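You operate a simulated robot arm through the tools that you are given. There is no shell and no other tool. Be economical: measure what you need, move in short steps, check, and stop when the job is done.

You are at the controls of a simulated two-armed robot. One attempt, no reset.

TASK
Take the carton from the top of the tank bench and put it on the low shelf under the sinks. Fetch the white ladle and stand it on the top of the marble slab. Pick up the purple ladle with one hand, pass it to the other hand and put it on the paper strip at the end of the belt. Open the middle packing drawer, put the white paper cup from the inside of the middle packing drawer on the shelf under the packing bench, then shut the drawer. Take the yellow card from the middle shelf of the low black shelves and leave it on the top of the side shelf. Fetch the tower tray from the middle shelf of the low black shelves and set it on the bottom shelf of the tall black shelves. Open the drawer under the tubs. The order is free. Set down upright: white ladle, yellow card.

The check looks at the end state, three seconds after you hand in, the way a careful person would. Anything else that was tipped, shoved, dropped, spilled or broken makes it a failure.

THE ROBOT
Two 7-joint arms with fingered hands on one trunk, on a base that drives. Base frame: it is fixed to the floor where the robot stands at the start and does not move with it; the origin is under the middle of the robot, x ahead of it, y to its left, z up; the surface under the hand at the start is at about z = 0.88. Units: m, degrees, N and s.
The left shoulder is at the start at [0.07, 0.162, 1.224], the right one opposite. With the tool pointing down near the work surface each hand reaches from about 0.34 to 0.82 m from the robot's upright axis, wherever it stands, measured 20 degrees to its own side. Places, roughly: bottom shelf of the tall black shelves [-1.8, -5.2, 0.1]; carton [0.5, -0.25, 1]; drawer under the tubs [1.7, -5, 0.8]; low shelf under the sinks [2.1, 0, 0.3]; middle packing drawer [2.4, -0.9, 0.8]; paper strip at the end of the belt [0.7, -2.7, 1]; purple ladle (13x8x28 cm) [1.1, -0.2, 0.9]; shelf under the packing bench [2.8, -0.7, 0.2]; top of the marble slab [0.6, 1.7, 0.9]; top of the side shelf (26x30 cm) [-1.72, -1.56, 0.7]; tower tray [-1, -5, 0.5]; white ladle (14x8x34 cm) [0.9, 0, 0.9]; white paper cup (5x5x3 cm) [2.3, -0.8, 0.7]; yellow card [-1.25, -5, 0.5]. Payload 4 kg a hand.
The TCP of each hand is the grasp point between the finger pads, 0.026 m short of the fingertips. In the tool frame z runs along the fingers and y along their closing line. The gripper opens to 0.132 m. The gripper's body begins 0.073 m behind the TCP. The gripper is a hand of 4 fingers: y runs from the thumb to the fingers, the wrist lies at [0, 0, -0.224] in the tool frame, and closing takes about 1.5 s.
Orientation is that of the tool frame in the base frame, as [roll, pitch, yaw] about the fixed x, y, z axes, in that order (R = Rz(yaw) Ry(pitch) Rx(roll)). With the fingers straight down and closing along the base's y, the tool's x points along the base's -x, its y along +y and its z along -z.

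THE INTERFACE
- The arms move only by the tool send_rows. It takes "left_motion", "right_motion" or both (then of equal length, played together; a hand with none holds still); each is one flat list of numbers, 6 for each row, row after row: the shift along the base's x, y, z in m, then the turn, a rotation vector about the base's x, y, z in degrees. In form: [dx, dy, dz, wx, wy, wz, dx, dy, dz, wx, wy, wz, ...]. A call has 1 to 20 rows; each row is the pose to reach, as a shift and turn from the pose commanded when the call began. "left_jaw" and "right_jaw" are, for a hand that has rows, the opening, from 0 (shut) to 1 (fully open), set as the call begins (left out, the last holds). Each row takes 0.2 s and may step no farther than 0.05 m and 8.6 degrees from the row before; otherwise, or with a gripper value out of range, the whole call is refused. A pose out of reach is approached as far as the arm can. The call stops where the force on the tool passes 40 N (or 10 N more than at its start, if that is more) or the arm is blocked; 0.2 s more then pass. Each finger travels about 0.045 m/s and halts on what it meets, pressing with about 31 N; the grip force reading is that of the motor and also rises with nothing between the fingers. The clock runs only during rows and for 0.2 s after the last one: add rows that repeat a pose to give the fingers time. The reply holds the time, the measured pose of the TCP, the force on the tool along the base axes, the opening and the grip force, in the units named above and with some noise, with the torque about the TCP (base axes, N m) and any sound that the robot's microphone picked up.
- Cameras (640 x 400 px; columns grow to the right, rows downward): "scene" is now at [0.1345, -0.0191, 1.4483]; the picture's right is [-0.22, -0.97, 0.00], its down [-0.61, 0.14, -0.78] and it looks along [0.76, -0.18, -0.62] (base axes); focal length 258 px, centre (320, 200). "left" rides on the left gripper at [-0.073, 0.006, -0.094] in its tool frame; the picture's right is [-0.08, -1.00, 0.00], its down [0.78, -0.06, -0.62] and it looks along [0.61, -0.05, 0.79] (tool axes); focal length 230 px, centre (320, 200). "right" rides on the right gripper at [0.073, 0.006, -0.094] in its tool frame; the picture's right is [-0.08, 1.00, 0.00], its down [-0.79, -0.06, -0.62] and it looks along [-0.61, -0.05, 0.79] (tool axes); focal length 230 px, centre (320, 200).
- camera(camera): a new picture of that camera. No time passes.
- raise_lower(by): slides the trunk up (or, below 0, down) by that many m; the arms and the scene camera ride with it, the base frame stays. It gives what a move gives, with no picture.
- roll_base(legs): drives the robot by 1 to 6 legs, each [ahead, left, turn to the left] in m, m and degrees, along the robot's own axes; the way and the turn of a leg run together, so that a leg with both is an arc; at most 1.5 m and 180 degrees a leg. The arms and the cameras ride along, it lands a little off, and it stops where it bumps. It gives what a move gives.
- move_fingers(finger1, finger2, finger3, thumb_bend, hand): sets how far each is bent, from 0 (flat) to 1 (curled in); at 0.3 the hand is open as for a grip, at 0.7 the pads meet at the TCP. One left out holds its place. A second passes; each finger stops where it meets its share of the squeeze, and holds until it gets a number again. A gripper value or a shape takes the hand back. It gives what a move gives, with no picture; readings hold the bend of each and the force on the fingers (four entries, about 0 where the hand has none), thumb and palm.
- grasp_type(shape, hand): the hand has 4 fingers and takes this shape, open, in about a second: jaw (thumb against the fingers, like two jaws); tri (thumb and two fingers); tip (a fingertip pinch); poke (one finger out to press); point (the index stretched); flat (the hand flat); cup (the hand cupped); fist (a fist). The gripper value then closes the fingers along that shape, each until it touches; the sizes above hold for jaw. It gives what a move gives, with no picture.
- head_to(pan, tilt): turns the head with the scene camera to pan (to the left, within 86 degrees either way) and tilt (down, from -29 to 69), counted from straight ahead of the robot. It gives what a move gives.
- locate(camera, pixels): for up to 12 pixels [column, row] of the newest picture of that camera ("zoom" is the newest enlarged one), the place [x, y, z] in the base frame of the surface seen there, good to about 0.002 m. No time passes.
- enlarge(camera, box): a new picture of the part [left, top, right, bottom] of that camera's present view, enlarged. No time passes.
- close_job(): hands the job in; it is judged then, once.

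Work in short steps. Measure before you move; look again where a grasp or a placing could have gone wrong, and mend it. You have 322 turns and 208 pictures in all, those below and enlarged ones among them. Open the grippers and draw the arms clear of the work before you hand the job in, unless the task says otherwise; then end with one line.

The tools are called after "Request:" as name(argument=value, ...) on one line, values as JSON. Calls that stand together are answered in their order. send_rows: Moves the arms, as the interface text tells. Its arguments: {"type":"object","properties":{"left_motion":{"type":"array"},"left_jaw":{"type":"number"},"right_motion":{"type":"array"},"right_jaw":{"type":"number"}},"required":[]} The other tools are called the same way: raise_lower (by) slides the trunk up or down; grasp_type (shape, hand) gives the hand a shape; move_fingers (finger1, finger2, finger3, thumb_bend, hand) moves the fingers one by one; roll_base (legs) drives the base; head_to (pan, tilt) turns the head that bears the scene camera; camera (camera) takes a picture; locate (camera, pixels) gives the place of the surface under pixels of a picture; enlarge (camera, box) takes an enlarged picture of a part of a camera's view; close_job () hands the job in.

At the start:

```text
time: 0.0
left_eef_pos: [0.6421, 0.1302, 1.1915]
left_tcp_rot: [-180.0, 0.0, -180.0]
left_force: [0.3, 0.8, -0.5]
left_wrist_torque: [0.02, -0.03, 0.0]
left_width: 0.1321
left_grasp_force: 0.0
left_shape: jaw
left_bend: [0.3, 0.3, 0.3, 0.3]
left_finger forces: [0.1, 0.0, 0.1, 0.1, 0.0, 0.1]
right_eef_pos: [0.4657, -0.2852, 1.2268]
right_tcp_rot: [179.9, 0.2, -180.0]
right_force: [-0.7, 0.0, -0.1]
right_wrist_torque: [0.02, 0.01, -0.01]
right_width: 0.132
right_grasp_force: 0.0
right_shape: jaw
right_bend: [0.3, 0.3, 0.3, 0.3]
right_finger forces: [0.0, 0.0, 0.1, 0.0, 0.0, 0.0]
trunk travel left (down, up): [-0.703, 0.237]
robot x, y, heading: [0.0007, -0.0009, 0.3]
head pan, tilt: [-13.0, 38.5]
```

scene: 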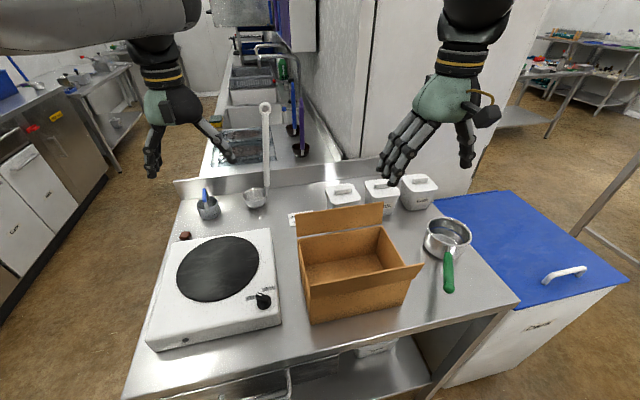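
right: 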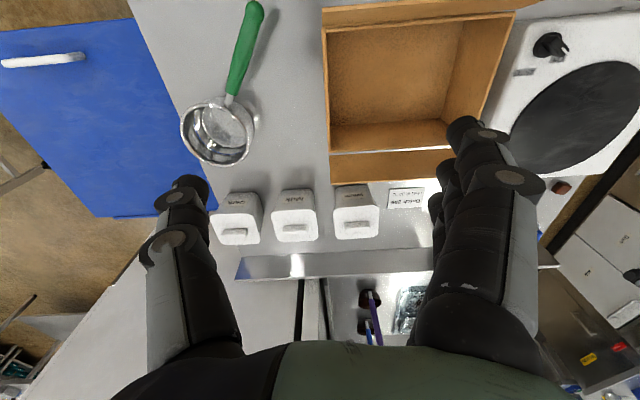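
left: 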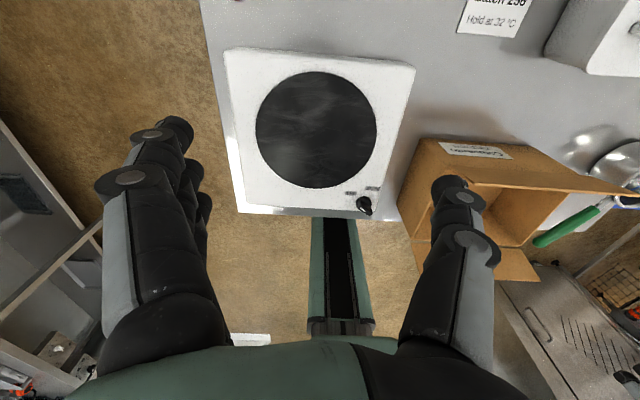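

The scene shows the carton at about (355,265), the white ladle standing at about (262,170), and purple things near (300,120). I'll look closer at the ladles and measure the main points.

Request:
enlarge(camera="scene", box=[170, 0, 410, 150])

Request:
enlarge(camera="scene", box=[170, 90, 490, 290])

```text
2.67 times, centred on (290, 75) of scene
```

zoom: 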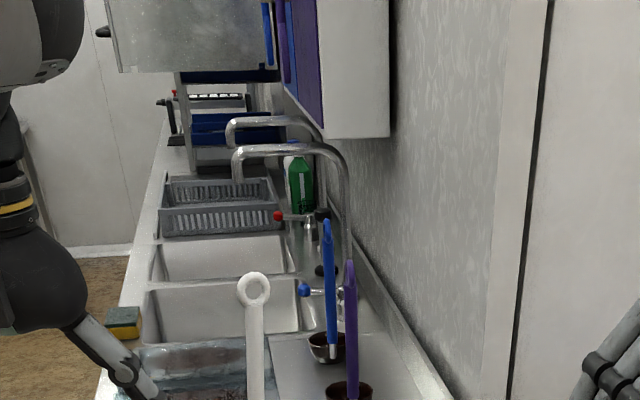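

```text
2.00 times, centred on (330, 190) of scene
```

zoom: 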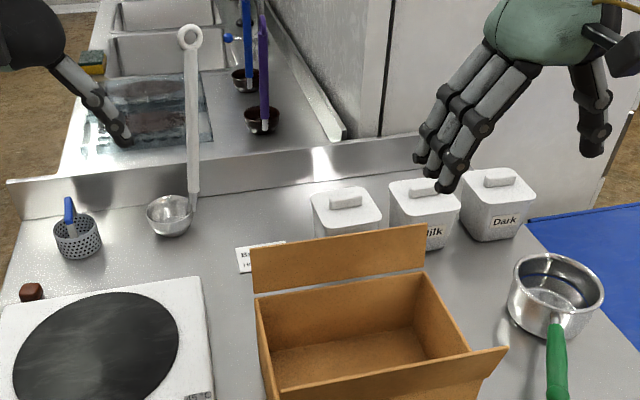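

Both ladles stand on their bowls with handles up. I measure the ladle and carton points in this zoom.

Request:
locate(camera="zoom", pixels=[[190, 28], [192, 100], [194, 180], [170, 233], [262, 30], [264, 80], [263, 130], [246, 30], [250, 85], [338, 230], [256, 300], [420, 272]])

Request:
locate(camera="scene", pixels=[[297, 240], [312, 322], [403, 303], [380, 227], [420, 266], [340, 265], [381, 204], [296, 212], [400, 360], [230, 350], [325, 160], [260, 380]])

```text
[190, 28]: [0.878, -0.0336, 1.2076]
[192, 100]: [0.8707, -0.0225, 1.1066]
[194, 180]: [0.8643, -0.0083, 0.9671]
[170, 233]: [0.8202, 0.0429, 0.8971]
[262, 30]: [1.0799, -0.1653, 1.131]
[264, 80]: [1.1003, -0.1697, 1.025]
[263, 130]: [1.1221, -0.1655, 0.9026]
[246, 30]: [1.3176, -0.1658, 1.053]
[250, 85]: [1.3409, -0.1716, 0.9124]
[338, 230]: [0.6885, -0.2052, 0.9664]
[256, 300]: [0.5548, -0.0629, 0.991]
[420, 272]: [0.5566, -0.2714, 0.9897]
```

```text
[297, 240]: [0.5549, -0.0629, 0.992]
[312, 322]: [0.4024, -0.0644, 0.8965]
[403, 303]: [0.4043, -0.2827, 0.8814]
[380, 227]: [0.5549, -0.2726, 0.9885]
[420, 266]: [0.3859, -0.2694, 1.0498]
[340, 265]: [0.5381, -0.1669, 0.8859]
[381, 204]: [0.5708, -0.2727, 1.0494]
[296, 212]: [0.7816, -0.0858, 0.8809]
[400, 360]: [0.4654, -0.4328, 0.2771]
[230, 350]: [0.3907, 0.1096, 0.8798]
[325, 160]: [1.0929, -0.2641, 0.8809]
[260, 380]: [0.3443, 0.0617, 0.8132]
```

Points measured. Now I'll look around with the head, to the left first for the marble slab and the sink shelf.

Request:
head_to(pan=45, tilt=25)

Request:
camera(camera="scene")

Request:
head_to(pan=0, tilt=65)

Request:
camera(camera="scene")

Request:
head_to(pan=-50, tilt=25)

Request:
camera(camera="scene")

```text
time: 1.3
left_eef_pos: [0.642, 0.1294, 1.1903]
left_tcp_rot: [-179.9, 0.0, -180.0]
left_force: [0.4, 0.6, 0.3]
left_wrist_torque: [-0.03, -0.03, 0.0]
left_width: 0.1317
left_grasp_force: 0.1
left_shape: jaw
left_bend: [0.3, 0.3, 0.3, 0.3]
left_finger forces: [0.0, 0.0, 0.0, 0.0, 0.1, 0.0]
right_eef_pos: [0.4648, -0.2848, 1.2279]
right_tcp_rot: [-180.0, 0.1, -180.0]
right_force: [-0.2, 0.0, 0.5]
right_wrist_torque: [-0.01, -0.02, 0.0]
right_width: 0.1318
right_grasp_force: 0.2
right_shape: jaw
right_bend: [0.3, 0.3, 0.3, 0.3]
right_finger forces: [0.0, 0.1, 0.0, 0.1, 0.0, 0.0]
trunk travel left (down, up): [-0.703, 0.237]
robot x, y, heading: [0.0015, -0.0022, -0.0]
head pan, tilt: [45.0, 25.0]
```

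```text
202 pictures are left
```

scene: 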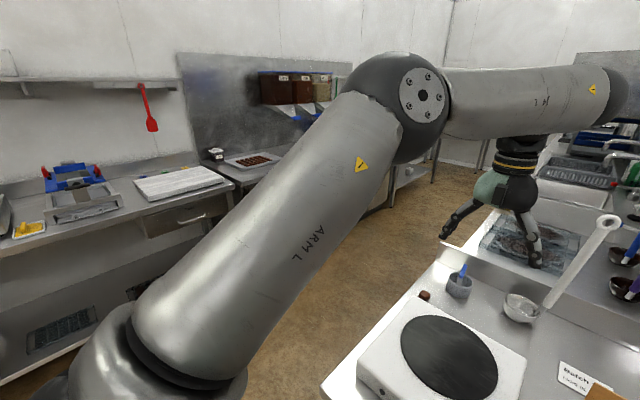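

```text
time: 2.4
left_eef_pos: [0.643, 0.1296, 1.1895]
left_tcp_rot: [179.9, 0.1, -180.0]
left_force: [-0.5, 0.1, -0.1]
left_wrist_torque: [-0.01, -0.01, -0.01]
left_width: 0.1317
left_grasp_force: 0.1
left_shape: jaw
left_bend: [0.3, 0.3, 0.3, 0.3]
left_finger forces: [0.1, 0.0, 0.0, 0.1, 0.0, 0.0]
right_eef_pos: [0.4651, -0.2859, 1.2277]
right_tcp_rot: [-180.0, 0.0, 179.9]
right_force: [-0.8, -0.2, -0.7]
right_wrist_torque: [0.01, 0.03, 0.01]
right_width: 0.1316
right_grasp_force: 0.1
right_shape: jaw
right_bend: [0.3, 0.3, 0.3, 0.3]
right_finger forces: [0.1, 0.0, 0.0, 0.0, 0.0, 0.0]
trunk travel left (down, up): [-0.703, 0.237]
robot x, y, heading: [-0.0045, -0.0017, 0.0]
head pan, tilt: [0.0, 65.0]
```

```text
201 pictures are left
```

scene: 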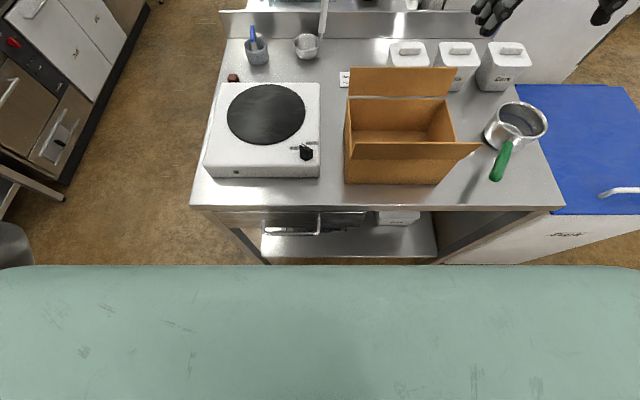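

```text
time: 3.6
left_eef_pos: [0.6426, 0.1301, 1.1899]
left_tcp_rot: [180.0, 0.0, 180.0]
left_force: [0.7, 0.0, 0.3]
left_wrist_torque: [-0.02, -0.01, -0.01]
left_width: 0.1319
left_grasp_force: 0.1
left_shape: jaw
left_bend: [0.3, 0.3, 0.3, 0.3]
left_finger forces: [0.0, 0.0, 0.1, 0.0, 0.1, 0.1]
right_eef_pos: [0.4652, -0.2862, 1.2269]
right_tcp_rot: [-180.0, 0.1, 180.0]
right_force: [-0.4, -0.5, -0.3]
right_wrist_torque: [-0.01, 0.01, -0.04]
right_width: 0.1319
right_grasp_force: 0.0
right_shape: jaw
right_bend: [0.3, 0.3, 0.3, 0.3]
right_finger forces: [0.1, 0.0, 0.0, 0.1, 0.0, 0.0]
trunk travel left (down, up): [-0.703, 0.237]
robot x, y, heading: [-0.0016, 0.0044, -0.2]
head pan, tilt: [-50.0, 25.0]
```

```text
200 pictures are left
```

scene: 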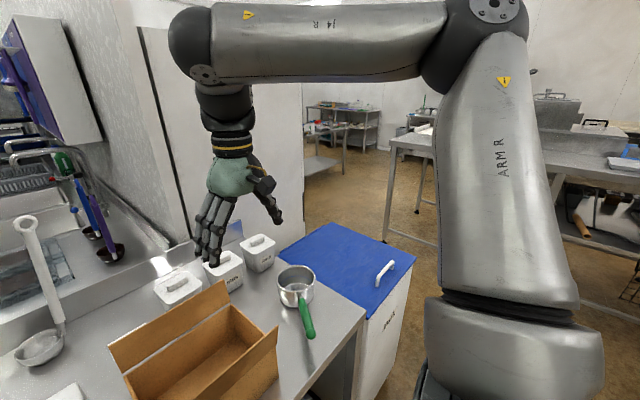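

The left hand can take the white ladle. Its handle runs from (0.864,-0.008,0.967) to (0.878,-0.034,1.208), so I tilt the hand 45° forward and stop short of it.

Request:
send_rows(left_motion=[0.022, -0.025, -0.005, 1, -7.5, -0.4, 0.045, -0.049, -0.01, 2, -15, -0.8, 0.067, -0.074, -0.015, 3, -22.5, -1.2, 0.09, -0.099, -0.02, 4, -30, -1.6, 0.112, -0.123, -0.025, 5, -37.5, -2, 0.135, -0.148, -0.03, 6, -45, -2.4, 0.135, -0.148, -0.03, 6, -45, -2.4], left_jaw=1)

Request:
head_to(pan=0, tilt=30)

Request:
camera(camera="scene")

Request:
camera(camera="left")

```text
time: 5.2
left_eef_pos: [0.7773, -0.0193, 1.1585]
left_tcp_rot: [171.2, 44.7, 173.8]
left_force: [0.2, 0.2, 0.0]
left_wrist_torque: [0.01, -0.01, -0.01]
left_width: 0.1318
left_grasp_force: 0.0
left_shape: jaw
left_bend: [0.3, 0.3, 0.3, 0.3]
left_finger forces: [0.0, 0.1, 0.0, 0.1, 0.1, 0.0]
right_eef_pos: [0.4647, -0.2856, 1.2285]
right_tcp_rot: [-179.9, 0.0, -180.0]
right_force: [0.0, 0.2, 1.0]
right_wrist_torque: [-0.02, -0.03, 0.02]
right_width: 0.1319
right_grasp_force: 0.0
right_shape: jaw
right_bend: [0.3, 0.3, 0.3, 0.3]
right_finger forces: [0.0, 0.0, 0.1, 0.0, 0.0, 0.1]
trunk travel left (down, up): [-0.703, 0.237]
robot x, y, heading: [-0.0028, 0.0026, 0.1]
head pan, tilt: [-50.0, 25.0]
```

```text
time: 6.3
left_eef_pos: [0.7777, -0.0199, 1.1575]
left_tcp_rot: [171.1, 44.7, 173.7]
left_force: [0.1, 0.3, -0.1]
left_wrist_torque: [-0.02, 0.01, -0.04]
left_width: 0.132
left_grasp_force: 0.0
left_shape: jaw
left_bend: [0.3, 0.3, 0.3, 0.3]
left_finger forces: [0.0, 0.1, 0.1, 0.0, 0.0, 0.0]
right_eef_pos: [0.4643, -0.285, 1.2278]
right_tcp_rot: [180.0, -0.1, 179.9]
right_force: [0.3, 0.2, 0.3]
right_wrist_torque: [-0.01, 0.0, 0.02]
right_width: 0.1318
right_grasp_force: 0.0
right_shape: jaw
right_bend: [0.3, 0.3, 0.3, 0.3]
right_finger forces: [0.0, 0.0, 0.0, 0.1, 0.0, 0.0]
trunk travel left (down, up): [-0.703, 0.237]
robot x, y, heading: [-0.0009, -0.0059, -0.0]
head pan, tilt: [0.0, 30.0]
```

```text
199 pictures are left
```

scene: 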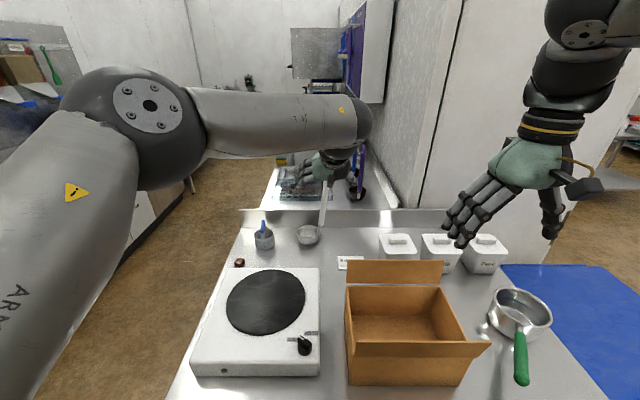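

```text
198 pictures are left
```

left: 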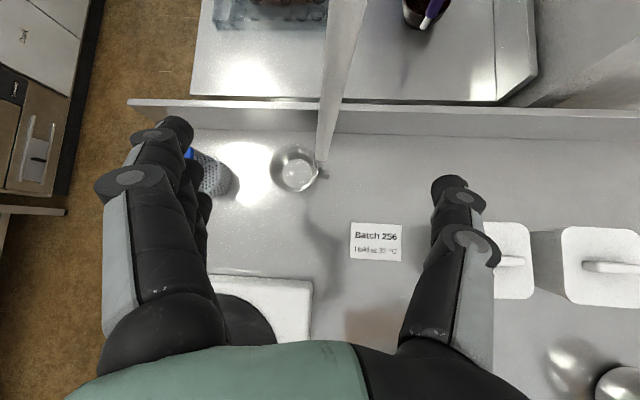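

The handle lies between the open fingers (left picture, about (335,80)). I advance along the fingers onto it and close.

Request:
send_rows(left_motion=[0.031, 0, -0.029, 0, 0, 0, 0.062, 0, -0.058, 0, 0, 0, 0.091, 0.001, -0.086, 0, 0, 0, 0.091, 0.001, -0.086, 0, 0, 0])

Request:
camera(camera="left")

```text
time: 7.3
left_eef_pos: [0.8584, -0.0124, 1.0725]
left_tcp_rot: [171.2, 44.7, 173.7]
left_force: [-0.1, 0.6, -0.9]
left_wrist_torque: [-0.04, -0.01, -0.01]
left_width: 0.1321
left_grasp_force: 0.1
left_shape: jaw
left_bend: [0.3, 0.3, 0.3, 0.3]
left_finger forces: [0.1, 0.0, 0.1, 0.0, 0.0, 0.1]
left hand out of reach, approached as far as the arm can: row 3, 4
right_eef_pos: [0.464, -0.2853, 1.2282]
right_tcp_rot: [-180.0, 0.0, -180.0]
right_force: [1.4, 0.9, -0.4]
right_wrist_torque: [0.03, -0.05, 0.0]
right_width: 0.1319
right_grasp_force: 0.1
right_shape: jaw
right_bend: [0.3, 0.3, 0.3, 0.3]
right_finger forces: [0.1, 0.0, 0.1, 0.0, 0.1, 0.1]
trunk travel left (down, up): [-0.703, 0.237]
robot x, y, heading: [-0.0011, -0.0026, -0.0]
head pan, tilt: [0.0, 30.0]
```

```text
197 pictures are left
```

left: 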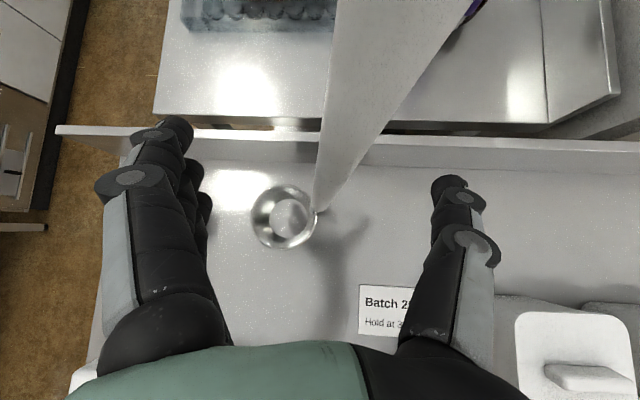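

The handle is between the pads, near the arm's reach limit. I close the fingers.

Request:
send_rows(left_motion=[0, -0.004, 0, 0, 0, 0, 0, -0.004, 0, 0, 0, 0, 0, -0.004, 0, 0, 0, 0, 0, -0.004, 0, 0, 0, 0, 0, -0.004, 0, 0, 0, 0, 0, -0.004, 0, 0, 0, 0, 0, -0.004, 0, 0, 0, 0, 0, -0.004, 0, 0, 0, 0, 0, -0.004, 0, 0, 0, 0], left_jaw=0)

Request:
camera(camera="left")

```text
time: 9.3
left_eef_pos: [0.8585, -0.0144, 1.0737]
left_tcp_rot: [171.1, 44.7, 173.7]
left_force: [0.6, 0.5, -0.5]
left_wrist_torque: [-0.02, 0.04, 0.03]
left_width: 0.0041
left_grasp_force: 32.1
left_shape: jaw
left_bend: [0.7, 0.71, 0.69, 0.7]
left_finger forces: [12.6, 11.9, 0.0, 0.1, 24.3, 0.0]
right_eef_pos: [0.4644, -0.286, 1.2268]
right_tcp_rot: [180.0, -0.1, 180.0]
right_force: [-0.3, 0.1, -0.1]
right_wrist_torque: [0.02, 0.01, 0.05]
right_width: 0.1314
right_grasp_force: 0.0
right_shape: jaw
right_bend: [0.3, 0.3, 0.3, 0.3]
right_finger forces: [0.1, 0.0, 0.0, 0.1, 0.0, 0.0]
trunk travel left (down, up): [-0.703, 0.237]
robot x, y, heading: [0.0017, 0.0013, 0.2]
head pan, tilt: [0.0, 30.0]
```

```text
196 pictures are left
```

left: 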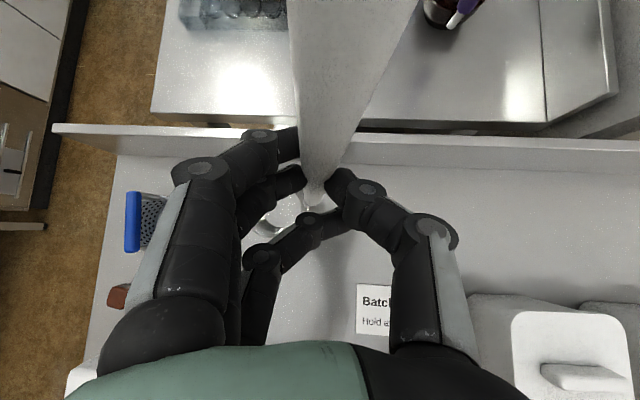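

Two fingers and the thumb carry load with a 4 mm width, so the thin handle is held. I lift a little and check.

Request:
send_rows(left_motion=[-0.005, 0, 0.03, 0, 0, 0, -0.01, 0, 0.06, 0, 0, 0, -0.015, 0, 0.09, 0, 0, 0])

Request:
enlarge(camera="scene", box=[200, 100, 520, 300])

```text
time: 10.2
left_eef_pos: [0.8446, -0.0162, 1.1654]
left_tcp_rot: [171.1, 44.7, 173.8]
left_force: [0.4, 0.0, -1.4]
left_wrist_torque: [-0.09, 0.01, 0.01]
left_width: 0.0039
left_grasp_force: 31.5
left_shape: jaw
left_bend: [0.7, 0.7, 0.69, 0.7]
left_finger forces: [13.4, 10.7, 0.1, 0.0, 24.6, 0.1]
right_eef_pos: [0.4644, -0.2878, 1.2282]
right_tcp_rot: [179.9, -0.1, -180.0]
right_force: [-0.5, 0.0, 0.1]
right_wrist_torque: [-0.01, 0.04, 0.02]
right_width: 0.1319
right_grasp_force: 0.1
right_shape: jaw
right_bend: [0.3, 0.3, 0.3, 0.3]
right_finger forces: [0.0, 0.0, 0.1, 0.0, 0.1, 0.0]
trunk travel left (down, up): [-0.703, 0.237]
robot x, y, heading: [0.0011, 0.003, -0.3]
head pan, tilt: [0.0, 30.0]
```

```text
2.00 times, centred on (360, 200) of scene
```

zoom: 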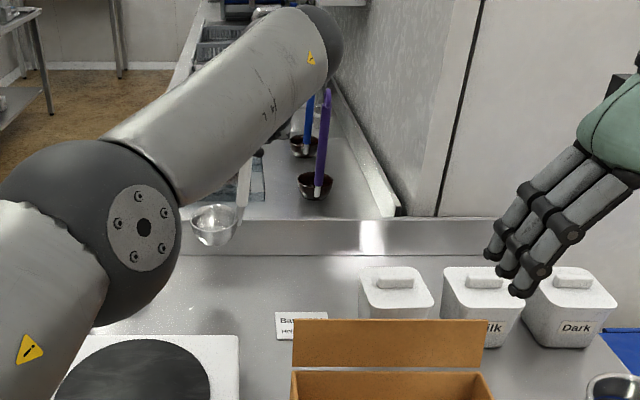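

The ladle hangs upright in the left hand. I draw it in toward the body before driving, then turn left and look at the slab.

Request:
send_rows(left_motion=[-0.02, 0.02, 0.04, 0, 0, 0, -0.05, 0.04, 0.07, 0, 0, 0, -0.09, 0.06, 0.08, 0, 0, 0, -0.13, 0.08, 0.08, 0, 0, 0, -0.17, 0.1, 0.08, 0, 0, 0, -0.21, 0.12, 0.08, 0, 0, 0, -0.25, 0.14, 0.08, 0, 0, 0, -0.29, 0.16, 0.08, 0, 0, 0, -0.33, 0.18, 0.08, 0, 0, 0])

Request:
head_to(pan=30, tilt=45)

Request:
camera(camera="scene")

```text
time: 12.2
left_eef_pos: [0.5126, 0.1648, 1.2467]
left_tcp_rot: [171.2, 44.8, 174.0]
left_force: [-0.8, 0.5, -1.0]
left_wrist_torque: [-0.05, -0.01, 0.0]
left_width: 0.0038
left_grasp_force: 31.0
left_shape: jaw
left_bend: [0.7, 0.7, 0.69, 0.7]
left_finger forces: [13.3, 10.4, 0.1, 0.0, 23.9, 0.0]
right_eef_pos: [0.4635, -0.2844, 1.2297]
right_tcp_rot: [-180.0, 0.0, -179.9]
right_force: [-1.1, 0.0, 0.0]
right_wrist_torque: [0.01, -0.01, 0.04]
right_width: 0.1315
right_grasp_force: 0.0
right_shape: jaw
right_bend: [0.3, 0.3, 0.3, 0.3]
right_finger forces: [0.0, 0.0, 0.0, 0.0, 0.1, 0.1]
trunk travel left (down, up): [-0.703, 0.237]
robot x, y, heading: [0.0043, 0.0009, 0.2]
head pan, tilt: [0.0, 30.0]
```

```text
time: 13.1
left_eef_pos: [0.5147, 0.1623, 1.2454]
left_tcp_rot: [171.1, 44.7, 173.9]
left_force: [-0.1, -0.4, -0.9]
left_wrist_torque: [-0.05, 0.05, 0.0]
left_width: 0.0038
left_grasp_force: 31.1
left_shape: jaw
left_bend: [0.7, 0.7, 0.69, 0.7]
left_finger forces: [13.5, 10.4, 0.1, 0.0, 23.9, 0.0]
right_eef_pos: [0.4637, -0.2871, 1.2274]
right_tcp_rot: [179.9, 0.0, -179.9]
right_force: [0.3, 0.7, -0.4]
right_wrist_torque: [-0.01, 0.02, -0.02]
right_width: 0.1316
right_grasp_force: 0.1
right_shape: jaw
right_bend: [0.3, 0.3, 0.3, 0.3]
right_finger forces: [0.0, 0.1, 0.0, 0.1, 0.0, 0.0]
trunk travel left (down, up): [-0.703, 0.237]
robot x, y, heading: [-0.0006, 0.0026, -0.1]
head pan, tilt: [30.0, 45.0]
```

```text
194 pictures are left
```

scene: 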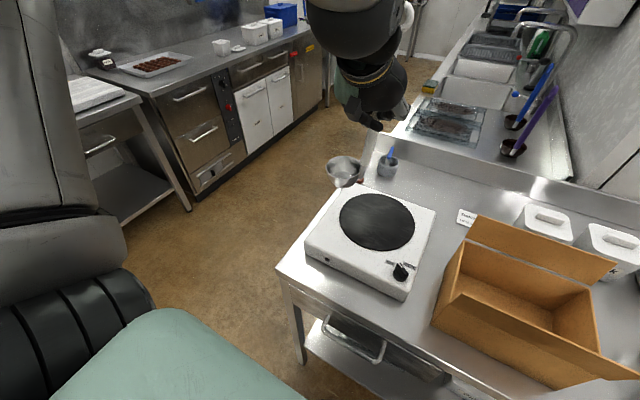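

I measure floor clearances and the left bench edge before driving.

Request:
locate(camera="scene", pixels=[[130, 98], [90, 112], [95, 90], [187, 208], [278, 270], [300, 360], [210, 300], [145, 70], [440, 180], [210, 190]])

```text
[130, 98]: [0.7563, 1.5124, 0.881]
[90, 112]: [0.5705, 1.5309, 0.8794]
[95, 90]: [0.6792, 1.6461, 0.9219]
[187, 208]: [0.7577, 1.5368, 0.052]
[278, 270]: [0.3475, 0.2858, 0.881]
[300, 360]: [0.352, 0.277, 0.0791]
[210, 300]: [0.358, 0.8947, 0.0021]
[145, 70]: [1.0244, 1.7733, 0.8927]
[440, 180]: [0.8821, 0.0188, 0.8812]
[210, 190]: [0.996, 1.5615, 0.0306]
```

The corridor between the benches (y 0.29 to 1.5) is free. I sidestep left, go ahead, then turn to face the slab.

Request:
roll_base(legs=[[0, 0.9, 0], [0.72, 0, 0], [0, 0, 90]])

Request:
head_to(pan=10, tilt=40)

Request:
camera(camera="scene")

```text
time: 25.4
left_eef_pos: [0.5789, 1.4019, 1.2467]
left_tcp_rot: [171.1, 44.8, -94.8]
left_force: [-0.2, 0.9, -0.6]
left_wrist_torque: [-0.03, -0.09, 0.01]
left_width: 0.0036
left_grasp_force: 30.2
left_shape: jaw
left_bend: [0.7, 0.7, 0.69, 0.7]
left_finger forces: [13.6, 10.2, 0.0, 0.0, 23.2, 0.0]
right_eef_pos: [1.0266, 1.3646, 1.2267]
right_tcp_rot: [-180.0, 0.0, -88.6]
right_force: [0.6, -0.7, 0.5]
right_wrist_torque: [0.01, 0.0, 0.02]
right_width: 0.1319
right_grasp_force: 0.0
right_shape: jaw
right_bend: [0.3, 0.3, 0.3, 0.3]
right_finger forces: [0.1, 0.0, 0.0, 0.0, 0.1, 0.0]
trunk travel left (down, up): [-0.703, 0.237]
robot x, y, heading: [0.7502, 0.8916, 91.6]
head pan, tilt: [30.0, 45.0]
```

```text
time: 26.2
left_eef_pos: [0.5771, 1.4025, 1.2459]
left_tcp_rot: [171.1, 44.7, -94.7]
left_force: [0.5, -0.2, -2.4]
left_wrist_torque: [-0.02, -0.08, 0.01]
left_width: 0.004
left_grasp_force: 31.0
left_shape: jaw
left_bend: [0.7, 0.7, 0.69, 0.7]
left_finger forces: [13.6, 10.4, 0.1, 0.0, 23.2, 0.0]
right_eef_pos: [1.0262, 1.3637, 1.2281]
right_tcp_rot: [-180.0, 0.0, -88.6]
right_force: [-0.1, 0.4, -0.5]
right_wrist_torque: [-0.01, -0.02, -0.01]
right_width: 0.1323
right_grasp_force: 0.0
right_shape: jaw
right_bend: [0.3, 0.3, 0.3, 0.3]
right_finger forces: [0.1, 0.0, 0.0, 0.0, 0.0, 0.0]
trunk travel left (down, up): [-0.703, 0.237]
robot x, y, heading: [0.7508, 0.8933, 91.6]
head pan, tilt: [10.0, 40.0]
```

```text
193 pictures are left
```

scene: 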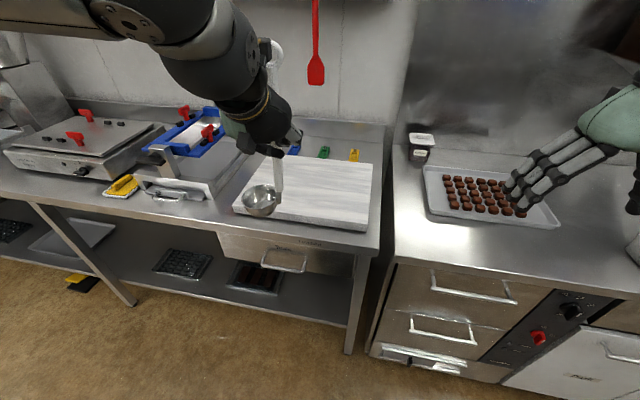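

The slab spans about (235,212) to (372,165) in the picture. I measure it along with the hanging bowl.

Request:
enlarge(camera="scene", box=[200, 110, 400, 235])

Request:
locate(camera="scene", pixels=[[236, 207], [364, 224], [370, 168], [310, 195], [262, 212], [247, 192], [276, 190], [278, 180], [279, 165], [353, 155]])

```text
3.20 times, centred on (300, 172) of scene
```

zoom: 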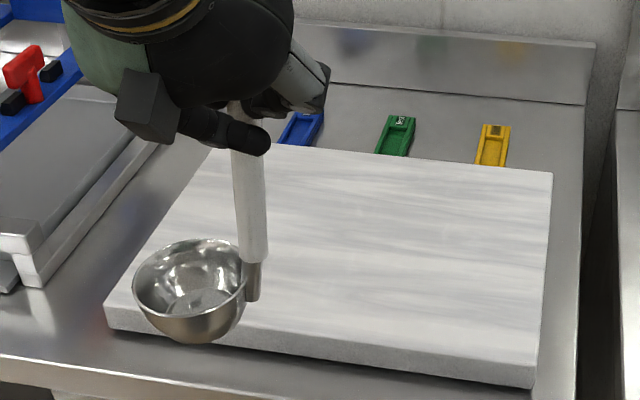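

```text
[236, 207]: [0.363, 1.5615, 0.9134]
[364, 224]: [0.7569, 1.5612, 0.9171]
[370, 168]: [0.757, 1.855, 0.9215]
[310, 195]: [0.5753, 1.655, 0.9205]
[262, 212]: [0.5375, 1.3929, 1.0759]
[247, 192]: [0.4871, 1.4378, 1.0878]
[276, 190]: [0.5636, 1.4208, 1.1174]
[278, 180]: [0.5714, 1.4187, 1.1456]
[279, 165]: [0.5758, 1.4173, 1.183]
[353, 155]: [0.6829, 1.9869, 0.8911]
```

The slab top is z 0.921 over x 0.36–0.76, y 1.56–1.86; the bowl bottom hangs 0.193 below the TCP. I move over the slab's middle and descend to just above it.

Request:
send_rows(left_motion=[0.003, 0.043, 0, 0, 0, 0, 0.006, 0.086, 0, 0, 0, 0, 0.01, 0.129, 0, 0, 0, 0, 0.014, 0.172, 0, 0, 0, 0, 0.018, 0.215, 0, 0, 0, 0, 0.022, 0.258, 0, 0, 0, 0, 0.024, 0.29, 0, 0, 0, 0, 0.024, 0.29, -0.04, 0, 0, 0, 0.024, 0.29, -0.08, 0, 0, 0, 0.024, 0.29, -0.11, 0, 0, 0, 0.024, 0.29, -0.12, 0, 0, 0])

Request:
enlarge(camera="scene", box=[200, 110, 400, 235])

```text
time: 28.6
left_eef_pos: [0.6008, 1.6913, 1.1261]
left_tcp_rot: [171.2, 44.6, -94.6]
left_force: [0.2, 0.0, -1.3]
left_wrist_torque: [-0.04, -0.05, -0.01]
left_width: 0.0035
left_grasp_force: 30.7
left_shape: jaw
left_bend: [0.7, 0.7, 0.69, 0.71]
left_finger forces: [14.8, 9.5, 0.0, 0.0, 23.1, 0.0]
right_eef_pos: [1.0269, 1.3646, 1.2269]
right_tcp_rot: [180.0, 0.0, -88.5]
right_force: [-0.5, 0.4, -0.4]
right_wrist_torque: [-0.03, 0.02, 0.0]
right_width: 0.1319
right_grasp_force: 0.0
right_shape: jaw
right_bend: [0.3, 0.3, 0.3, 0.3]
right_finger forces: [0.0, 0.0, 0.1, 0.0, 0.0, 0.0]
trunk travel left (down, up): [-0.703, 0.237]
robot x, y, heading: [0.7546, 0.8951, 91.5]
head pan, tilt: [10.0, 40.0]
```

```text
3.20 times, centred on (300, 172) of scene
```

zoom: 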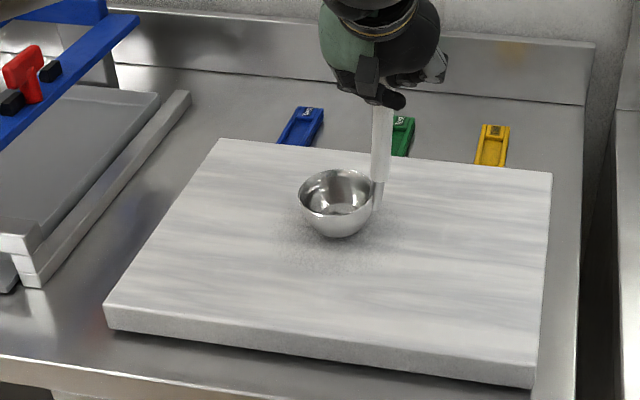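

The bowl hangs just above the slab, level. I lower in fine steps until it touches.

Request:
send_rows(left_motion=[0, 0, -0.004, 0, 0, 0, 0, 0, -0.008, 0, 0, 0, 0, 0, -0.01, 0, 0, 0, 0, 0, -0.012, 0, 0, 0, 0, 0, -0.012, 0, 0, 0])

```text
time: 29.8
left_eef_pos: [0.6031, 1.6926, 1.1156]
left_tcp_rot: [171.2, 44.9, -94.7]
left_force: [3.2, -0.1, 8.5]
left_wrist_torque: [0.16, 0.01, -0.06]
left_width: 0.0038
left_grasp_force: 31.0
left_shape: jaw
left_bend: [0.7, 0.7, 0.69, 0.71]
left_finger forces: [15.1, 9.6, 0.0, 0.1, 24.3, 0.1]
right_eef_pos: [1.0281, 1.3626, 1.229]
right_tcp_rot: [-179.9, 0.1, -88.5]
right_force: [0.2, -0.5, -0.5]
right_wrist_torque: [0.0, 0.02, 0.01]
right_width: 0.1318
right_grasp_force: 0.0
right_shape: jaw
right_bend: [0.3, 0.3, 0.3, 0.3]
right_finger forces: [0.0, 0.1, 0.0, 0.1, 0.0, 0.0]
trunk travel left (down, up): [-0.703, 0.237]
robot x, y, heading: [0.7512, 0.8936, 91.5]
head pan, tilt: [10.0, 40.0]
```

It touches with 8.5 N. I relieve 2 mm, then open slowly with the hand still.

Request:
send_rows(left_motion=[0, 0, 0.0015, 0, 0, 0, 0, 0, 0.002, 0, 0, 0])

Request:
send_rows(left_motion=[0, 0, 0, 0, 0, 0, 0, 0, 0, 0, 0, 0, 0, 0, 0, 0, 0, 0, 0, 0, 0, 0, 0, 0, 0, 0, 0, 0, 0, 0], left_jaw=0.5)

Request:
enlarge(camera="scene", box=[200, 110, 400, 235])

Request:
camera(camera="left")

```text
time: 30.4
left_eef_pos: [0.603, 1.6912, 1.1155]
left_tcp_rot: [171.1, 44.6, -94.6]
left_force: [1.1, 1.0, 7.1]
left_wrist_torque: [0.12, -0.02, -0.02]
left_width: 0.0032
left_grasp_force: 30.5
left_shape: jaw
left_bend: [0.7, 0.7, 0.69, 0.71]
left_finger forces: [15.2, 9.7, 0.0, 0.0, 24.0, 0.0]
right_eef_pos: [1.0284, 1.3644, 1.227]
right_tcp_rot: [179.9, 0.0, -88.5]
right_force: [0.1, -0.1, 0.2]
right_wrist_torque: [0.01, -0.02, -0.01]
right_width: 0.1316
right_grasp_force: 0.0
right_shape: jaw
right_bend: [0.3, 0.3, 0.3, 0.3]
right_finger forces: [0.0, 0.1, 0.1, 0.0, 0.1, 0.1]
trunk travel left (down, up): [-0.703, 0.237]
robot x, y, heading: [0.7513, 0.8941, 91.7]
head pan, tilt: [10.0, 40.0]
```

```text
time: 31.6
left_eef_pos: [0.6025, 1.6918, 1.116]
left_tcp_rot: [171.1, 44.8, -94.7]
left_force: [-0.1, 0.6, -0.4]
left_wrist_torque: [-0.01, -0.03, 0.02]
left_width: 0.0651
left_grasp_force: 0.1
left_shape: jaw
left_bend: [0.73, 0.73, 0.73, 0.7]
left_finger forces: [0.1, 0.0, 0.0, 0.1, 0.1, 0.0]
right_eef_pos: [1.0275, 1.3649, 1.2279]
right_tcp_rot: [180.0, 0.0, -88.5]
right_force: [0.4, -0.1, -0.9]
right_wrist_torque: [-0.01, -0.01, -0.04]
right_width: 0.1316
right_grasp_force: 0.0
right_shape: jaw
right_bend: [0.3, 0.3, 0.3, 0.3]
right_finger forces: [0.0, 0.0, 0.0, 0.0, 0.1, 0.0]
trunk travel left (down, up): [-0.703, 0.237]
robot x, y, heading: [0.7521, 0.8916, 91.5]
head pan, tilt: [10.0, 40.0]
```

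```text
3.20 times, centred on (300, 172) of scene
```

zoom: 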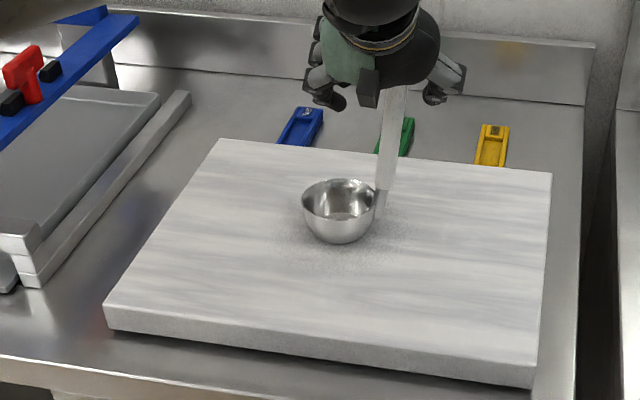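

```text
189 pictures are left
```

left: 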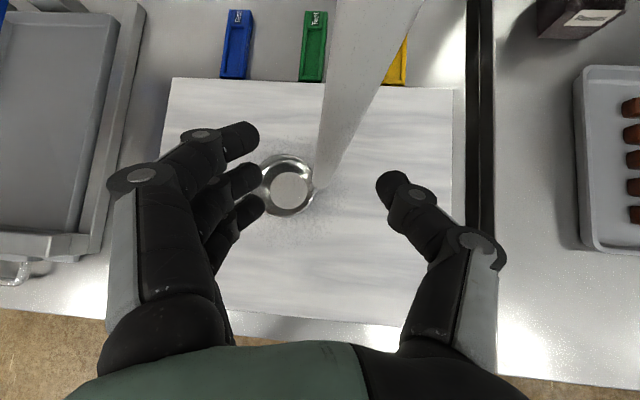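

The ladle stands on its own on the slab. I back the hand away along its fingers.

Request:
send_rows(left_motion=[0, -0.03, 0.03, 0, 0, 0, 0, -0.06, 0.06, 0, 0, 0, 0, -0.09, 0.09, 0, 0, 0, 0, -0.13, 0.12, 0, 0, 0, 0, -0.17, 0.14, 0, 0, 0, 0, -0.21, 0.14, 0, 0, 0, 0, -0.25, 0.14, 0, 0, 0, 0, -0.29, 0.14, 0, 0, 0])

Request:
head_to(pan=0, tilt=35)

Request:
camera(camera="scene")

```text
time: 33.4
left_eef_pos: [0.602, 1.3996, 1.2621]
left_tcp_rot: [171.0, 44.8, -94.7]
left_force: [-0.8, 1.3, -0.1]
left_wrist_torque: [0.0, 0.0, 0.0]
left_width: 0.0655
left_grasp_force: 0.0
left_shape: jaw
left_bend: [0.73, 0.73, 0.73, 0.7]
left_finger forces: [0.0, 0.1, 0.1, 0.1, 0.1, 0.0]
right_eef_pos: [1.027, 1.363, 1.2289]
right_tcp_rot: [-180.0, 0.0, -88.4]
right_force: [-0.1, -0.2, 0.5]
right_wrist_torque: [0.0, -0.02, 0.02]
right_width: 0.1314
right_grasp_force: 0.0
right_shape: jaw
right_bend: [0.3, 0.3, 0.3, 0.3]
right_finger forces: [0.1, 0.1, 0.0, 0.1, 0.0, 0.0]
trunk travel left (down, up): [-0.703, 0.237]
robot x, y, heading: [0.7523, 0.8917, 91.5]
head pan, tilt: [10.0, 40.0]
```

```text
time: 34.1
left_eef_pos: [0.6022, 1.4015, 1.261]
left_tcp_rot: [171.0, 44.6, -94.7]
left_force: [-0.2, 0.6, 0.4]
left_wrist_torque: [0.02, -0.01, 0.0]
left_width: 0.0651
left_grasp_force: 0.0
left_shape: jaw
left_bend: [0.73, 0.73, 0.73, 0.7]
left_finger forces: [0.1, 0.1, 0.0, 0.0, 0.1, 0.0]
right_eef_pos: [1.0257, 1.3649, 1.2273]
right_tcp_rot: [-180.0, 0.0, -88.5]
right_force: [0.4, 0.7, -0.3]
right_wrist_torque: [-0.01, -0.01, -0.03]
right_width: 0.1317
right_grasp_force: 0.1
right_shape: jaw
right_bend: [0.3, 0.3, 0.3, 0.3]
right_finger forces: [0.1, 0.1, 0.0, 0.0, 0.0, 0.0]
trunk travel left (down, up): [-0.703, 0.237]
robot x, y, heading: [0.7554, 0.8921, 91.6]
head pan, tilt: [0.0, 35.0]
```

```text
188 pictures are left
```

scene: 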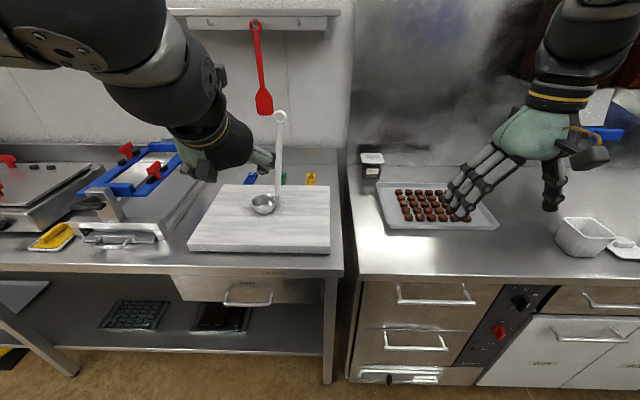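

The white ladle stands on the slab. Now I turn around to face the sinks and look underneath.

Request:
roll_base(legs=[[0, 0, -140]])

Request:
head_to(pan=0, tilt=32)

Request:
camera(camera="scene")

```text
time: 40.4
left_eef_pos: [1.1831, 0.5789, 1.2599]
left_tcp_rot: [171.1, 44.7, 122.5]
left_force: [0.9, 0.3, 0.3]
left_wrist_torque: [-0.03, 0.02, 0.0]
left_width: 0.0655
left_grasp_force: 0.0
left_shape: jaw
left_bend: [0.73, 0.73, 0.73, 0.7]
left_finger forces: [0.1, 0.0, 0.0, 0.0, 0.0, 0.0]
right_eef_pos: [0.8208, 0.351, 1.2284]
right_tcp_rot: [179.9, 0.1, 128.8]
right_force: [-1.0, -0.6, -0.5]
right_wrist_torque: [0.0, 0.02, 0.0]
right_width: 0.1319
right_grasp_force: 0.1
right_shape: jaw
right_bend: [0.3, 0.3, 0.3, 0.3]
right_finger forces: [0.0, 0.0, 0.0, 0.0, 0.0, 0.0]
trunk travel left (down, up): [-0.703, 0.237]
robot x, y, heading: [0.7563, 0.8901, -51.3]
head pan, tilt: [0.0, 35.0]
```

```text
time: 41.1
left_eef_pos: [1.184, 0.5792, 1.2592]
left_tcp_rot: [171.1, 44.8, 122.4]
left_force: [-0.8, -0.4, 0.3]
left_wrist_torque: [0.0, 0.01, -0.03]
left_width: 0.0655
left_grasp_force: 0.1
left_shape: jaw
left_bend: [0.73, 0.73, 0.73, 0.7]
left_finger forces: [0.0, 0.0, 0.0, 0.0, 0.1, 0.0]
right_eef_pos: [0.8215, 0.3513, 1.2272]
right_tcp_rot: [-180.0, 0.0, 128.7]
right_force: [0.0, -0.3, 0.2]
right_wrist_torque: [0.01, 0.03, -0.01]
right_width: 0.1318
right_grasp_force: 0.0
right_shape: jaw
right_bend: [0.3, 0.3, 0.3, 0.3]
right_finger forces: [0.0, 0.0, 0.0, 0.0, 0.0, 0.1]
trunk travel left (down, up): [-0.703, 0.237]
robot x, y, heading: [0.7489, 0.8962, -51.5]
head pan, tilt: [0.0, 32.0]
```

```text
187 pictures are left
```

scene: 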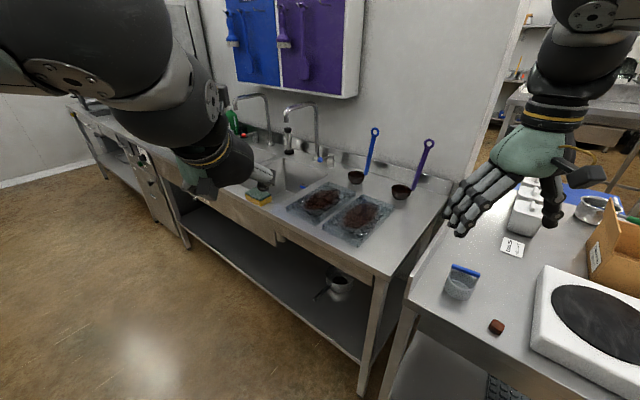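

Request:
locate(camera="scene", pixels=[[380, 276], [180, 182], [365, 300], [260, 245], [300, 255], [340, 285], [330, 340], [195, 225], [430, 145], [402, 192], [275, 232], [410, 185]])

Request:
enlarge(camera="scene", box=[170, 180, 410, 330])

```text
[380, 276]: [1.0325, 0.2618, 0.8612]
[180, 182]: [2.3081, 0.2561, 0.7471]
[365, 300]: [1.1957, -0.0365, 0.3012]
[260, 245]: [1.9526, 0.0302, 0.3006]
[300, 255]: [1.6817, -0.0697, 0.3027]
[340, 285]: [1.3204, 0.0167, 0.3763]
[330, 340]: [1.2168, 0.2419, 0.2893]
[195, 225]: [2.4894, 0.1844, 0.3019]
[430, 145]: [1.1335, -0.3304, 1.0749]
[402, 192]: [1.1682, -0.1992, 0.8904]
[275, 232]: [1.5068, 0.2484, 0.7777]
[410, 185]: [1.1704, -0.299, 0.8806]
```

```text
2.67 times, centred on (290, 255) of scene
```

zoom: 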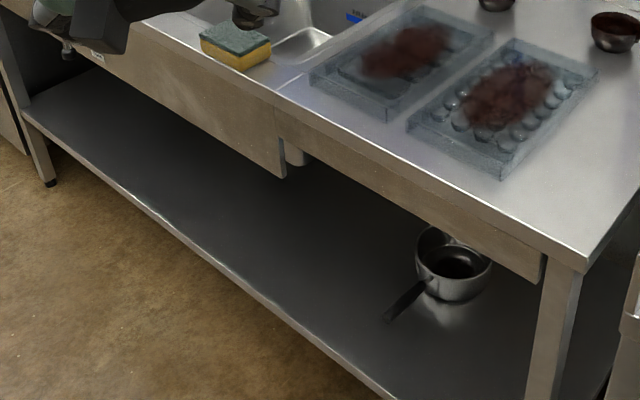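

The shelf under the sinks is at z 0.30, its front at y 0.24, and there's more than 0.3 m of clear height. I go back to the carton first and will grip its near flap, so I return to the start place.

Request:
roll_base(legs=[[0, 0, 51.5], [-0.76, 0, 0], [0, -0.9, 0]])

Request:
head_to(pan=-15, tilt=55)

Request:
enlarge(camera="scene", box=[200, 60, 520, 260])

```text
time: 51.7
left_eef_pos: [0.5124, 0.1318, 1.2605]
left_tcp_rot: [171.3, 44.7, 173.1]
left_force: [-0.4, 0.1, 0.7]
left_wrist_torque: [0.03, 0.03, 0.02]
left_width: 0.0653
left_grasp_force: 0.1
left_shape: jaw
left_bend: [0.73, 0.73, 0.73, 0.7]
left_finger forces: [0.0, 0.0, 0.0, 0.1, 0.0, 0.0]
right_eef_pos: [0.4584, -0.2925, 1.2285]
right_tcp_rot: [180.0, 0.0, 179.1]
right_force: [0.4, 0.2, 0.9]
right_wrist_torque: [-0.01, 0.0, 0.01]
right_width: 0.1318
right_grasp_force: 0.1
right_shape: jaw
right_bend: [0.3, 0.3, 0.3, 0.3]
right_finger forces: [0.0, 0.0, 0.0, 0.1, 0.0, 0.1]
trunk travel left (down, up): [-0.703, 0.237]
robot x, y, heading: [-0.0025, -0.0019, -0.8]
head pan, tilt: [0.0, 32.0]
```

```text
time: 52.6
left_eef_pos: [0.5118, 0.1313, 1.2602]
left_tcp_rot: [171.2, 44.8, 173.0]
left_force: [0.4, -0.8, 0.2]
left_wrist_torque: [0.0, -0.01, 0.01]
left_width: 0.0656
left_grasp_force: 0.1
left_shape: jaw
left_bend: [0.73, 0.73, 0.73, 0.7]
left_finger forces: [0.1, 0.1, 0.0, 0.0, 0.0, 0.0]
right_eef_pos: [0.4573, -0.293, 1.2275]
right_tcp_rot: [180.0, 0.0, 179.2]
right_force: [0.1, 0.1, -0.1]
right_wrist_torque: [0.0, 0.01, -0.01]
right_width: 0.1318
right_grasp_force: 0.0
right_shape: jaw
right_bend: [0.3, 0.3, 0.3, 0.3]
right_finger forces: [0.0, 0.0, 0.1, 0.1, 0.1, 0.0]
trunk travel left (down, up): [-0.703, 0.237]
robot x, y, heading: [-0.0057, 0.0013, -0.8]
head pan, tilt: [-15.0, 55.0]
```

```text
2.00 times, centred on (360, 160) of scene
```

zoom: 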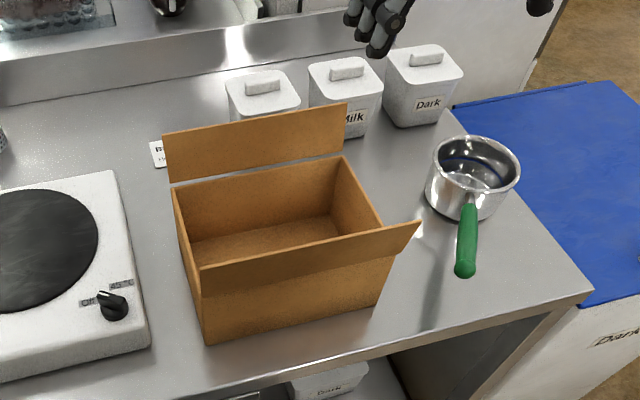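

Request:
locate(camera="zoom", pixels=[[205, 270], [412, 228], [310, 249], [310, 262], [345, 158], [378, 226], [180, 192], [208, 338], [368, 310], [330, 290], [345, 106], [395, 252]])

```text
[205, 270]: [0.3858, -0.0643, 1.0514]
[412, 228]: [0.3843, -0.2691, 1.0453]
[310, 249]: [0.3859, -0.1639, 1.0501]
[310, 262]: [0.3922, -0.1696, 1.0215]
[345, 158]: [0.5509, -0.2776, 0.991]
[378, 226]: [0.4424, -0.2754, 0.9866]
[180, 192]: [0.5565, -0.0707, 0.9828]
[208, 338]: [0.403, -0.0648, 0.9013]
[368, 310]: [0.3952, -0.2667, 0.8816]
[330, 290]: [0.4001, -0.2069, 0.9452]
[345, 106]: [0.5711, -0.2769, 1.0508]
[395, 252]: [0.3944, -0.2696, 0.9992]
```

The near flap runs from (0.400, z 0.99) up to (0.386, z 1.05), centred at y -0.167. I bring the right hand above it and turn it so the fingers close along x.

Request:
send_rows(right_motion=[-0.006, 0.011, 0, 0, 0, -8.1, -0.012, 0.022, 0, 0, 0, -16.2, -0.018, 0.034, 0, 0, 0, -24.3, -0.024, 0.045, 0, 0, 0, -32.4, -0.03, 0.056, 0, 0, 0, -40.5, -0.036, 0.068, 0, 0, 0, -48.6, -0.042, 0.08, 0, 0, 0, -56.7, -0.048, 0.092, 0, 0, 0, -64.8, -0.053, 0.104, 0, 0, 0, -72.9, -0.058, 0.115, 0, 0, 0, -81, -0.062, 0.126, 0, 0, 0, -89.1, -0.062, 0.126, 0, 0, 0, -89.1], right_jaw=0.7)

```text
time: 55.2
left_eef_pos: [0.5114, 0.1304, 1.2607]
left_tcp_rot: [171.1, 44.7, 173.0]
left_force: [0.2, -1.0, 0.4]
left_wrist_torque: [0.0, 0.04, 0.0]
left_width: 0.0652
left_grasp_force: 0.2
left_shape: jaw
left_bend: [0.73, 0.73, 0.73, 0.7]
left_finger forces: [0.0, 0.0, 0.1, 0.1, 0.0, 0.0]
right_eef_pos: [0.3938, -0.1678, 1.227]
right_tcp_rot: [179.8, -0.2, 90.0]
right_force: [0.2, 0.5, -0.4]
right_wrist_torque: [-0.01, -0.01, 0.0]
right_width: 0.0926
right_grasp_force: 0.1
right_shape: jaw
right_bend: [0.67, 0.67, 0.67, 0.63]
right_finger forces: [0.0, 0.0, 0.0, 0.1, 0.1, 0.0]
trunk travel left (down, up): [-0.703, 0.237]
robot x, y, heading: [-0.0036, 0.0007, -0.8]
head pan, tilt: [-15.0, 55.0]
```

Orientation reached. Now I tilt 14° to match the flap and descend along it to z 1.02.

Request:
send_rows(right_motion=[-0.015, 0, -0.035, 0, -7, 0, -0.025, 0, -0.07, 0, -14, 0, -0.025, 0, -0.107, 0, -14, 0, -0.017, 0, -0.14, 0, -14, 0, -0.009, 0, -0.173, 0, -14, 0, -0.001, 0.001, -0.205, 0, -14, 0, -0.001, 0.001, -0.205, 0, -14, 0])

Request:
enlarge(camera="scene", box=[200, 60, 520, 260])

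Request:
camera(camera="right")

```text
time: 56.5
left_eef_pos: [0.5091, 0.1332, 1.2606]
left_tcp_rot: [171.3, 44.9, 173.2]
left_force: [-0.8, 0.3, 0.1]
left_wrist_torque: [-0.01, 0.01, -0.02]
left_width: 0.0656
left_grasp_force: 0.1
left_shape: jaw
left_bend: [0.73, 0.73, 0.73, 0.7]
left_finger forces: [0.1, 0.0, 0.1, 0.0, 0.1, 0.1]
right_eef_pos: [0.4347, -0.2176, 1.084]
right_tcp_rot: [163.5, 0.3, 90.0]
right_force: [0.6, 0.0, -0.9]
right_wrist_torque: [-0.06, -0.11, -0.02]
right_width: 0.0925
right_grasp_force: 0.1
right_shape: jaw
right_bend: [0.67, 0.67, 0.67, 0.63]
right_finger forces: [0.1, 0.1, 0.1, 0.1, 14.3, 0.0]
right hand out of reach, approached as far as the arm can: row 1, 2, 3, 4, 5, 6
trunk travel left (down, up): [-0.703, 0.237]
robot x, y, heading: [-0.0031, -0.0013, -1.1]
head pan, tilt: [-15.0, 55.0]
stopped in row 6 (right hand): the force on the tool passed its limit at 147 N (the readings are from after the stop); the commanded pose is now the measured one
```

```text
2.00 times, centred on (360, 160) of scene
```

zoom: 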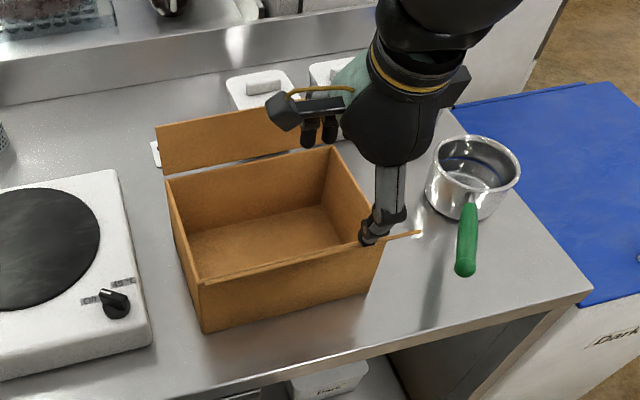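

```text
183 pictures are left
```

right: 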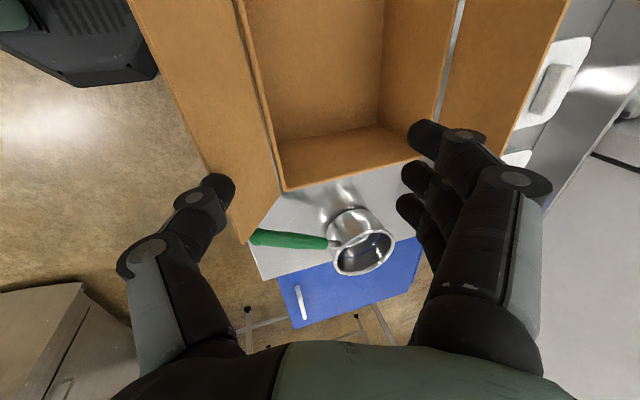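

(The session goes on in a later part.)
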